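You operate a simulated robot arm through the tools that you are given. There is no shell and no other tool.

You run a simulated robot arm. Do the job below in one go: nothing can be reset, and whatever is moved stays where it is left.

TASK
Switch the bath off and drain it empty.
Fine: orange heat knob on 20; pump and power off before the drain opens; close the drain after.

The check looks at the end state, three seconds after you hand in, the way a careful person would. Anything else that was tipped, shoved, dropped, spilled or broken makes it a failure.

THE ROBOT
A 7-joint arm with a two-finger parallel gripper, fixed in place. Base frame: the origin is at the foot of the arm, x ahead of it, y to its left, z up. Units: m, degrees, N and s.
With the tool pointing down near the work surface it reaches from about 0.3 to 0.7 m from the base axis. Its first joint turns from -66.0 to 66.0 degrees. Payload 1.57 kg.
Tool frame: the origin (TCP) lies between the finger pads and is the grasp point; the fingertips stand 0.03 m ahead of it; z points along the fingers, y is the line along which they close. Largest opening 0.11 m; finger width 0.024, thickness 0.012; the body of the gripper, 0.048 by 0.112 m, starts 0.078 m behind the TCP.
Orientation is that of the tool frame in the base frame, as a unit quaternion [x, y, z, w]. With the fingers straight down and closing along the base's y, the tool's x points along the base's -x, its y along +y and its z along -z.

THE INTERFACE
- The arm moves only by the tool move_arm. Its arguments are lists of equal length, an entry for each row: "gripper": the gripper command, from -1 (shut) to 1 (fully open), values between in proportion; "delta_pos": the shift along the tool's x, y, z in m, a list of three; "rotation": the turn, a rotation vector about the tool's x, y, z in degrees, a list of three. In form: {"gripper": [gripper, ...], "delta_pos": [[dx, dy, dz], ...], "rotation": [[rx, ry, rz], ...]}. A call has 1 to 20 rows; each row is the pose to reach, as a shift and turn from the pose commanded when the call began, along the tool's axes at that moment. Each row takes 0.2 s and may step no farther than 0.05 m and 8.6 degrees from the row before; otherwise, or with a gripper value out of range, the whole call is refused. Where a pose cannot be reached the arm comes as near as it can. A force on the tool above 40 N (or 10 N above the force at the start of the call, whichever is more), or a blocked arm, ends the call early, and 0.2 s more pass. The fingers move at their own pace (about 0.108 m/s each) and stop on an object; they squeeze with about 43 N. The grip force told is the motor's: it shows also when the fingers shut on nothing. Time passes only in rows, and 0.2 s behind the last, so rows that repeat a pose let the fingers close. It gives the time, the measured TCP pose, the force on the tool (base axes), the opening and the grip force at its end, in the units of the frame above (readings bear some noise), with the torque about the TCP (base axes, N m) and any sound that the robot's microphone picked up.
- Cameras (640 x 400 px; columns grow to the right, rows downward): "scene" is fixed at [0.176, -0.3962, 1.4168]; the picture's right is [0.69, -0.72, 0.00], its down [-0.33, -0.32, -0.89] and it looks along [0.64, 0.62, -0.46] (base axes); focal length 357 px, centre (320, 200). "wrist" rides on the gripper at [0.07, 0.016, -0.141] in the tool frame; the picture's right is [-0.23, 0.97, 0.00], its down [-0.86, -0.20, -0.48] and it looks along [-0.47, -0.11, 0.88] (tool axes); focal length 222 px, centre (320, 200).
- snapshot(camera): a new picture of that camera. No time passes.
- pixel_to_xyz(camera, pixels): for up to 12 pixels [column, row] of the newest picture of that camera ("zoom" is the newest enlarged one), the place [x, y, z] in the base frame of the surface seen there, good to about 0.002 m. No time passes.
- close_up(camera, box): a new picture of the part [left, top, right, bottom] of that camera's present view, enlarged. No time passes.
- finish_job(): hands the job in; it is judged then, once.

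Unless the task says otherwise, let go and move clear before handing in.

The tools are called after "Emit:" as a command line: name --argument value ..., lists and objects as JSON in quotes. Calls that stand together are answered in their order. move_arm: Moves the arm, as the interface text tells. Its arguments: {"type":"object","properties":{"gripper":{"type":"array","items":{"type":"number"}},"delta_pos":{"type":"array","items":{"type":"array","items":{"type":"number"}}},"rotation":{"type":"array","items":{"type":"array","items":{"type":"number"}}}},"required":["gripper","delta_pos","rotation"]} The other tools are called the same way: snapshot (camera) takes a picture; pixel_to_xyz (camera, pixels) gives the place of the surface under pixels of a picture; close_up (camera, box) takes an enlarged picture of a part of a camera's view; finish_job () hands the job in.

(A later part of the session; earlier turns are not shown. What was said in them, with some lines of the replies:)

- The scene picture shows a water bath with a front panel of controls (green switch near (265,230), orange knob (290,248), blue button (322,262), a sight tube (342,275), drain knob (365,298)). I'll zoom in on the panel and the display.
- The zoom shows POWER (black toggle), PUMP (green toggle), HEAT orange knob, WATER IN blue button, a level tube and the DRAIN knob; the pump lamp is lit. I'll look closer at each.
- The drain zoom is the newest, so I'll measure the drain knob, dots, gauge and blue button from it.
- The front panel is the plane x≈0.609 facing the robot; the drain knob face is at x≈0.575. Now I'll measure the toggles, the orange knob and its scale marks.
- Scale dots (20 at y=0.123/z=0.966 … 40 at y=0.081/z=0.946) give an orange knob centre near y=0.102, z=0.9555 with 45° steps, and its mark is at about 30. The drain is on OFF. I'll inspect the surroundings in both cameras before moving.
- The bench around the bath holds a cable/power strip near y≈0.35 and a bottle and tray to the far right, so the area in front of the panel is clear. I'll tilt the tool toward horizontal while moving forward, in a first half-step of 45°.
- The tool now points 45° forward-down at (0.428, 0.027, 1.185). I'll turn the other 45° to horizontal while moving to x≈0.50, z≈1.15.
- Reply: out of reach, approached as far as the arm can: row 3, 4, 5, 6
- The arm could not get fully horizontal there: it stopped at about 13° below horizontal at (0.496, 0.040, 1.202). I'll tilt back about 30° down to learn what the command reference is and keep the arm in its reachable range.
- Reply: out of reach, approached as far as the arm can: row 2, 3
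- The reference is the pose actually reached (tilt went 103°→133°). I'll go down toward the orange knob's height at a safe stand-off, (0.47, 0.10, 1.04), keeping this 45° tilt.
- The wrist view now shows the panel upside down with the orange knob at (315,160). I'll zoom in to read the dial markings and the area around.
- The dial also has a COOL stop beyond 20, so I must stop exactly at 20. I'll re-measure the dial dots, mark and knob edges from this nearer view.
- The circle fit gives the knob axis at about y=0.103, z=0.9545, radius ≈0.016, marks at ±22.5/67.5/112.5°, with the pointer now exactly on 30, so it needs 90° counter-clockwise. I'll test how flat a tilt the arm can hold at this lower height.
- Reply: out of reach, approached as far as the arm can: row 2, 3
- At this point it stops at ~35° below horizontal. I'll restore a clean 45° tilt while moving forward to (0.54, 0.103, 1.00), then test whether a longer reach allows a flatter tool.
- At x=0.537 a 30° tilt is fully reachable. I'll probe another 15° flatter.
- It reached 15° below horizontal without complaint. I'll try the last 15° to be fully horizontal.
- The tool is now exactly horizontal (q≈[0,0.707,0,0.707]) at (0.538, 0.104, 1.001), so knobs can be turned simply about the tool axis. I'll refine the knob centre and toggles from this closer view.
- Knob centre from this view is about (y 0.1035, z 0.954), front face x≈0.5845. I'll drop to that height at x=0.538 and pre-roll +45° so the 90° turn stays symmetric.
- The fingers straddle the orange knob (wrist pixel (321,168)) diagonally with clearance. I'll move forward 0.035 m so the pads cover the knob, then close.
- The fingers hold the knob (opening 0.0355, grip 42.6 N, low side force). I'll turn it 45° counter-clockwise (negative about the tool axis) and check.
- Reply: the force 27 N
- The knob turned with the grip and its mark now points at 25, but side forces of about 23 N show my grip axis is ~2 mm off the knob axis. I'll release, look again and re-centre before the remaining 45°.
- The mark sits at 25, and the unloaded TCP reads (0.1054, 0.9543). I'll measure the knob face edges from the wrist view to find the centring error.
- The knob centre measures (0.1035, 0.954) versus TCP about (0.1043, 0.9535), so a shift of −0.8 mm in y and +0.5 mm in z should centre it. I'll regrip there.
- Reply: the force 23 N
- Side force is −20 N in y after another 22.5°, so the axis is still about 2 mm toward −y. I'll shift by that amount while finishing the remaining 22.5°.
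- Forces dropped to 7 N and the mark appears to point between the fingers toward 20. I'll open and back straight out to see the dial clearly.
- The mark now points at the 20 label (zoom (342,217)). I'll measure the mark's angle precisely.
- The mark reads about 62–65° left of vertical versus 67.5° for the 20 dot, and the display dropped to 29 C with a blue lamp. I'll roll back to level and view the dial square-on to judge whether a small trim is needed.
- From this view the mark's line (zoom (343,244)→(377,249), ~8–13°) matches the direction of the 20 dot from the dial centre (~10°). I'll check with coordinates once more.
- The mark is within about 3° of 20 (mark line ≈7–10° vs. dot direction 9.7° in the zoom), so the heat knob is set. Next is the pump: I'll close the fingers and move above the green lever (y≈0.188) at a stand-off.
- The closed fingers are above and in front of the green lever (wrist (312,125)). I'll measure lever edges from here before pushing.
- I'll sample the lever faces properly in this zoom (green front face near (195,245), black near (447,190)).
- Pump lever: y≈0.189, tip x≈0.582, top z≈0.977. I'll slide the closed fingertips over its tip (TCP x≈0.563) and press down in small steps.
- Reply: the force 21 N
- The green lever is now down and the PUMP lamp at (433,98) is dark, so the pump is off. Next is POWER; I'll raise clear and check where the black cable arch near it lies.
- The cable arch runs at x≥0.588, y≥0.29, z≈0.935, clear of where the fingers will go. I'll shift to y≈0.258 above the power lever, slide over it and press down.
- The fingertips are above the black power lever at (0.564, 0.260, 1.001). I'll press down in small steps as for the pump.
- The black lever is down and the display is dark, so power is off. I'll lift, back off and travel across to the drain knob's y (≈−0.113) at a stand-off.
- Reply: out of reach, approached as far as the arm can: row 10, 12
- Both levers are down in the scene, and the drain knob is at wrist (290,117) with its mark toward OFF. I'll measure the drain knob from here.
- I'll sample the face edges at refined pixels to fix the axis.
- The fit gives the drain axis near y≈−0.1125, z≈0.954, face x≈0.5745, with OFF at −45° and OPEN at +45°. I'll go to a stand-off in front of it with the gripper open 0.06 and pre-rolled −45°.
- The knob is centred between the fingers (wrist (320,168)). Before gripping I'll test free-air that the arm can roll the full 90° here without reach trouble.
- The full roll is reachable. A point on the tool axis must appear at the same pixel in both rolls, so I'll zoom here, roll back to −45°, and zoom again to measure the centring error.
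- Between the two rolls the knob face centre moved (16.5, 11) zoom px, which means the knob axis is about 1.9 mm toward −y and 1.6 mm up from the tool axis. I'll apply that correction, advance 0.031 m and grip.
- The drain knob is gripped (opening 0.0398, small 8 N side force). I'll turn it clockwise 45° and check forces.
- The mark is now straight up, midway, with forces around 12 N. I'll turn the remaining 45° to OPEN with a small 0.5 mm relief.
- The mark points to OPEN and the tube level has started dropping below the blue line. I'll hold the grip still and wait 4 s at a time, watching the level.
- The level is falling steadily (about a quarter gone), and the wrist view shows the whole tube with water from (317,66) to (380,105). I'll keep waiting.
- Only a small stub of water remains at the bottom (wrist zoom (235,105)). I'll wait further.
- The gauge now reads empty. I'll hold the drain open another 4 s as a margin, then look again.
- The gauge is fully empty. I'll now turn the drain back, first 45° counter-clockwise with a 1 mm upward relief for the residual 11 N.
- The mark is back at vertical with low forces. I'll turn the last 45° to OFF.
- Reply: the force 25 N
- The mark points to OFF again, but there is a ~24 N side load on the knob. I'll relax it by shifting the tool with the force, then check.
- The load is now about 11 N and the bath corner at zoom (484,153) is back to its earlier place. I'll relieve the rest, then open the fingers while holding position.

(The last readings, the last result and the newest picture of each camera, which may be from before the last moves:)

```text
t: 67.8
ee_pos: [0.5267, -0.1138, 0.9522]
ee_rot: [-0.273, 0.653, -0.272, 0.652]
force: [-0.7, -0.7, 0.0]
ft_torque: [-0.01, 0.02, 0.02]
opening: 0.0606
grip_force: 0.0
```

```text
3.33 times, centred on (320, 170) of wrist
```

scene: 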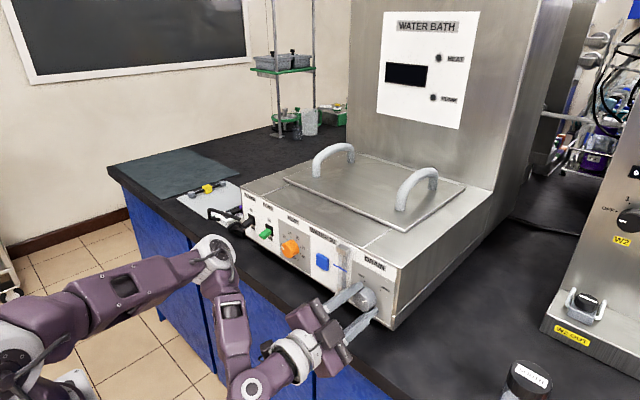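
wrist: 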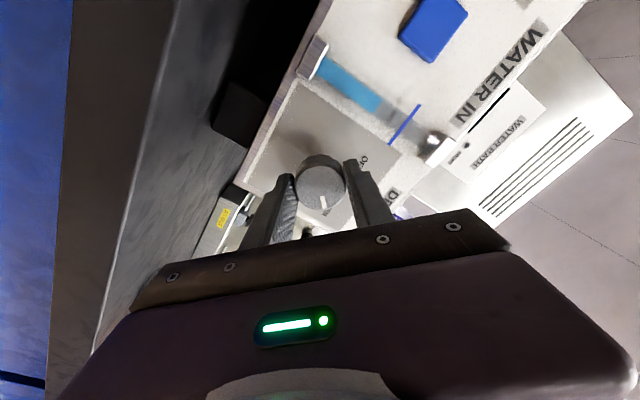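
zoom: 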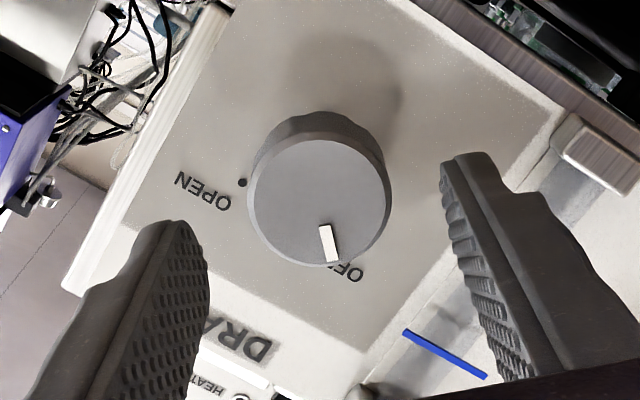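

The drain mark is back on OFF and the fingers are clear. I'll roll level, move up and away toward the base centre so the whole panel is visible.

Emit:
move_arm --gripper '[0.1, 0.1, 0.1, 0.1, 0.1, 0.1]' --delta_pos '[[0, 0, 0], [0, 0, 0], [0, 0, 0], [0, 0, 0], [0, 0, 0], [0, 0, 0]]' --rotation '[[0, 0, 7.5], [0, 0, 15], [0, 0, 22.5], [0, 0, 30], [0, 0, 37.5], [0, 0, 45]]'

Emit:
move_arm --gripper '[0.1, 0.1, 0.1, 0.1, 0.1, 0.1]' --delta_pos '[[-0.02, 0.01, 0], [-0.04, 0.03, -0.005], [-0.06, 0.05, -0.01], [-0.08, 0.07, -0.015], [-0.1, 0.09, -0.02], [-0.12, 0.11, -0.03]]' --rotation '[[0, 3, 0], [0, 8, 0], [0, 15, 0], [0, 22, 0], [0, 30, 0], [0, 37, 0]]'

Emit:
snapshot --camera "scene"

Emit:
close_up --camera "scene" --box '[310, 240, 390, 320]'

Emit:
close_up --camera "scene" --box '[240, 190, 320, 270]'

```text
t: 69.2
ee_pos: [0.5278, -0.1137, 0.9544]
ee_rot: [0.0, 0.707, -0.001, 0.707]
force: [-0.4, 0.0, 0.1]
ft_torque: [0.01, 0.02, 0.01]
opening: 0.0608
grip_force: 0.1
```

```text
t: 70.6
ee_pos: [0.5466, -0.0055, 1.0959]
ee_rot: [-0.002, 0.895, -0.002, 0.446]
force: [-0.2, 0.5, 0.2]
ft_torque: [0.0, 0.01, -0.03]
opening: 0.0606
grip_force: 0.1
out of reach, approached as far as the arm can: row 2, 3, 4, 5, 6
```

```text
taken
```

scene: 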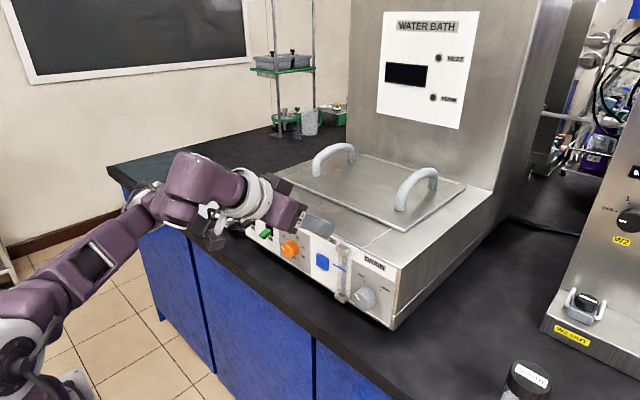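

```text
5.00 times, centred on (350, 280) of scene
```

zoom: 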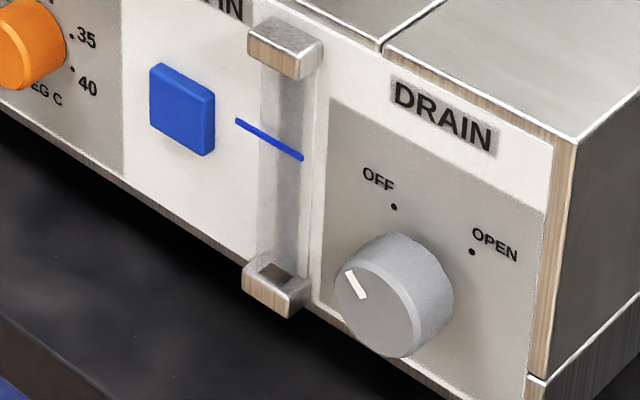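

```text
5.00 times, centred on (280, 230) of scene
```

zoom: 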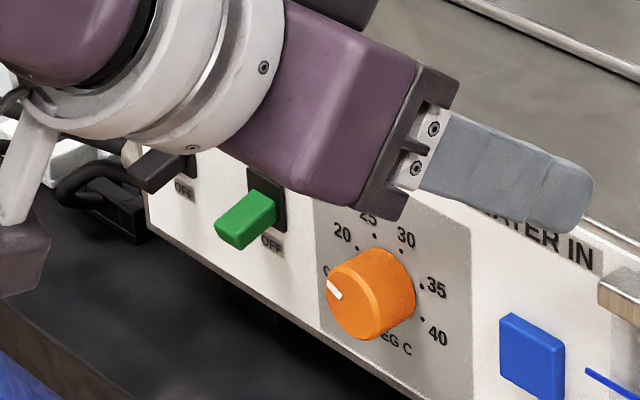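

The drain mark, dots, and bath corner are at the same pixels as at the start, so the bath hasn't shifted and the drain is on OFF; the gauge is empty. I'll back the arm away from the bath, up and toward the base, for a final check.

Emit:
move_arm --gripper '[0.1, 0.1, 0.1, 0.1, 0.1]' --delta_pos '[[-0.005, 0, -0.025], [-0.01, 0, -0.05], [-0.015, 0, -0.075], [-0.02, 0, -0.1], [-0.025, 0, -0.12]]' --rotation '[[0, 4, 0], [0, 10, 0], [0, 16, 0], [0, 22, 0], [0, 28, 0]]'

Emit:
snapshot --camera "scene"

Emit:
close_up --camera "scene" --box '[230, 180, 410, 330]'

Emit:
snapshot --camera "wrist"

```text
t: 71.8
ee_pos: [0.4691, -0.0038, 1.1886]
ee_rot: [-0.001, 0.976, -0.002, 0.216]
force: [-0.8, 0.4, 0.7]
ft_torque: [-0.02, 0.01, -0.01]
opening: 0.0604
grip_force: 0.0
```

```text
taken
```

scene: 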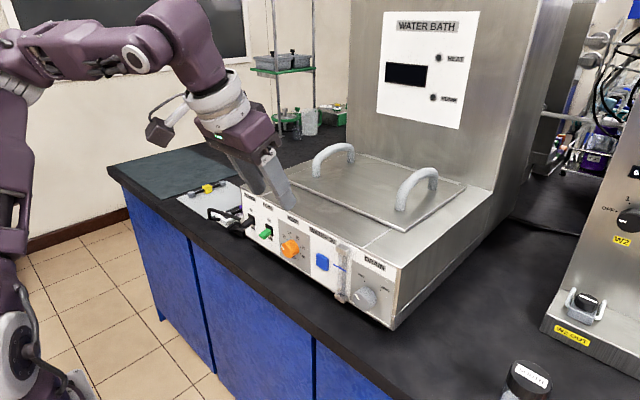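

```text
2.67 times, centred on (320, 255) of scene
```

zoom: 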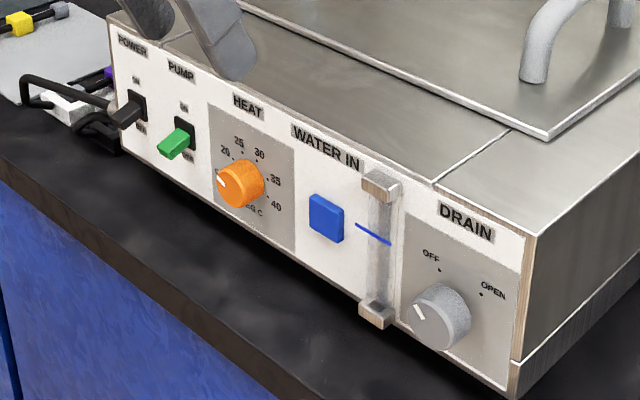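

```text
taken
```

wrist: 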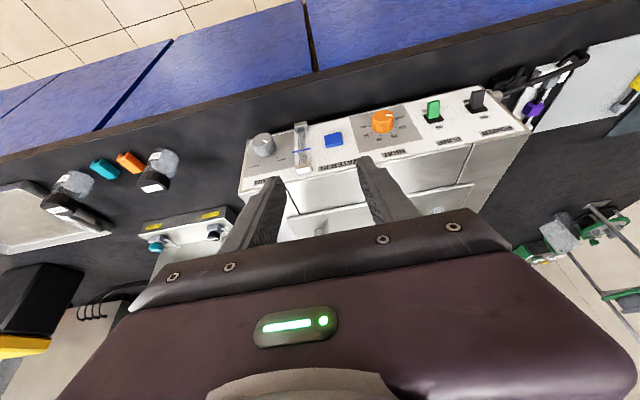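

The final pictures show everything as asked:
- **POWER and PUMP:** both levers are down, and the display and lamps are dark.
- **Heat knob:** it is on 20; its mark lines up with the 20 dot within about 2°.
- **Water:** the gauge at zoom (378,240) is empty.
- **Drain:** it is back on OFF.
- **Arm and surroundings:** the bath corner is at its starting pixels, nothing else has moved, and the arm is clear.

I'm handing the job in.

Emit:
finish_job

```text
The job is handed in.
```

The bath is switched off and drained. Both levers are down with the display dark, the level gauge reads empty, and the drain is back on OFF. I've handed the job in; no result has come back yet.

- **Heat knob:** it is on 20, with its mark within about 2–3° of the dot. I turned it before switching off, and the display dropped from 30 to 27 C while power was still on.
- **Order:** pump off first, then power, then the drain opened. I closed it after the gauge had read empty for at least 4 s.
- **Bath position:** while closing the drain, about 20 N of upward force from the grip seemed to lift the bath's front corner very slightly. I eased it off, and the corner went back to where it started in the picture.
- **Surroundings:** I saw no spills, and nothing else looked moved. The drain outlet itself was not visible to either camera, so I could not see where the water went.
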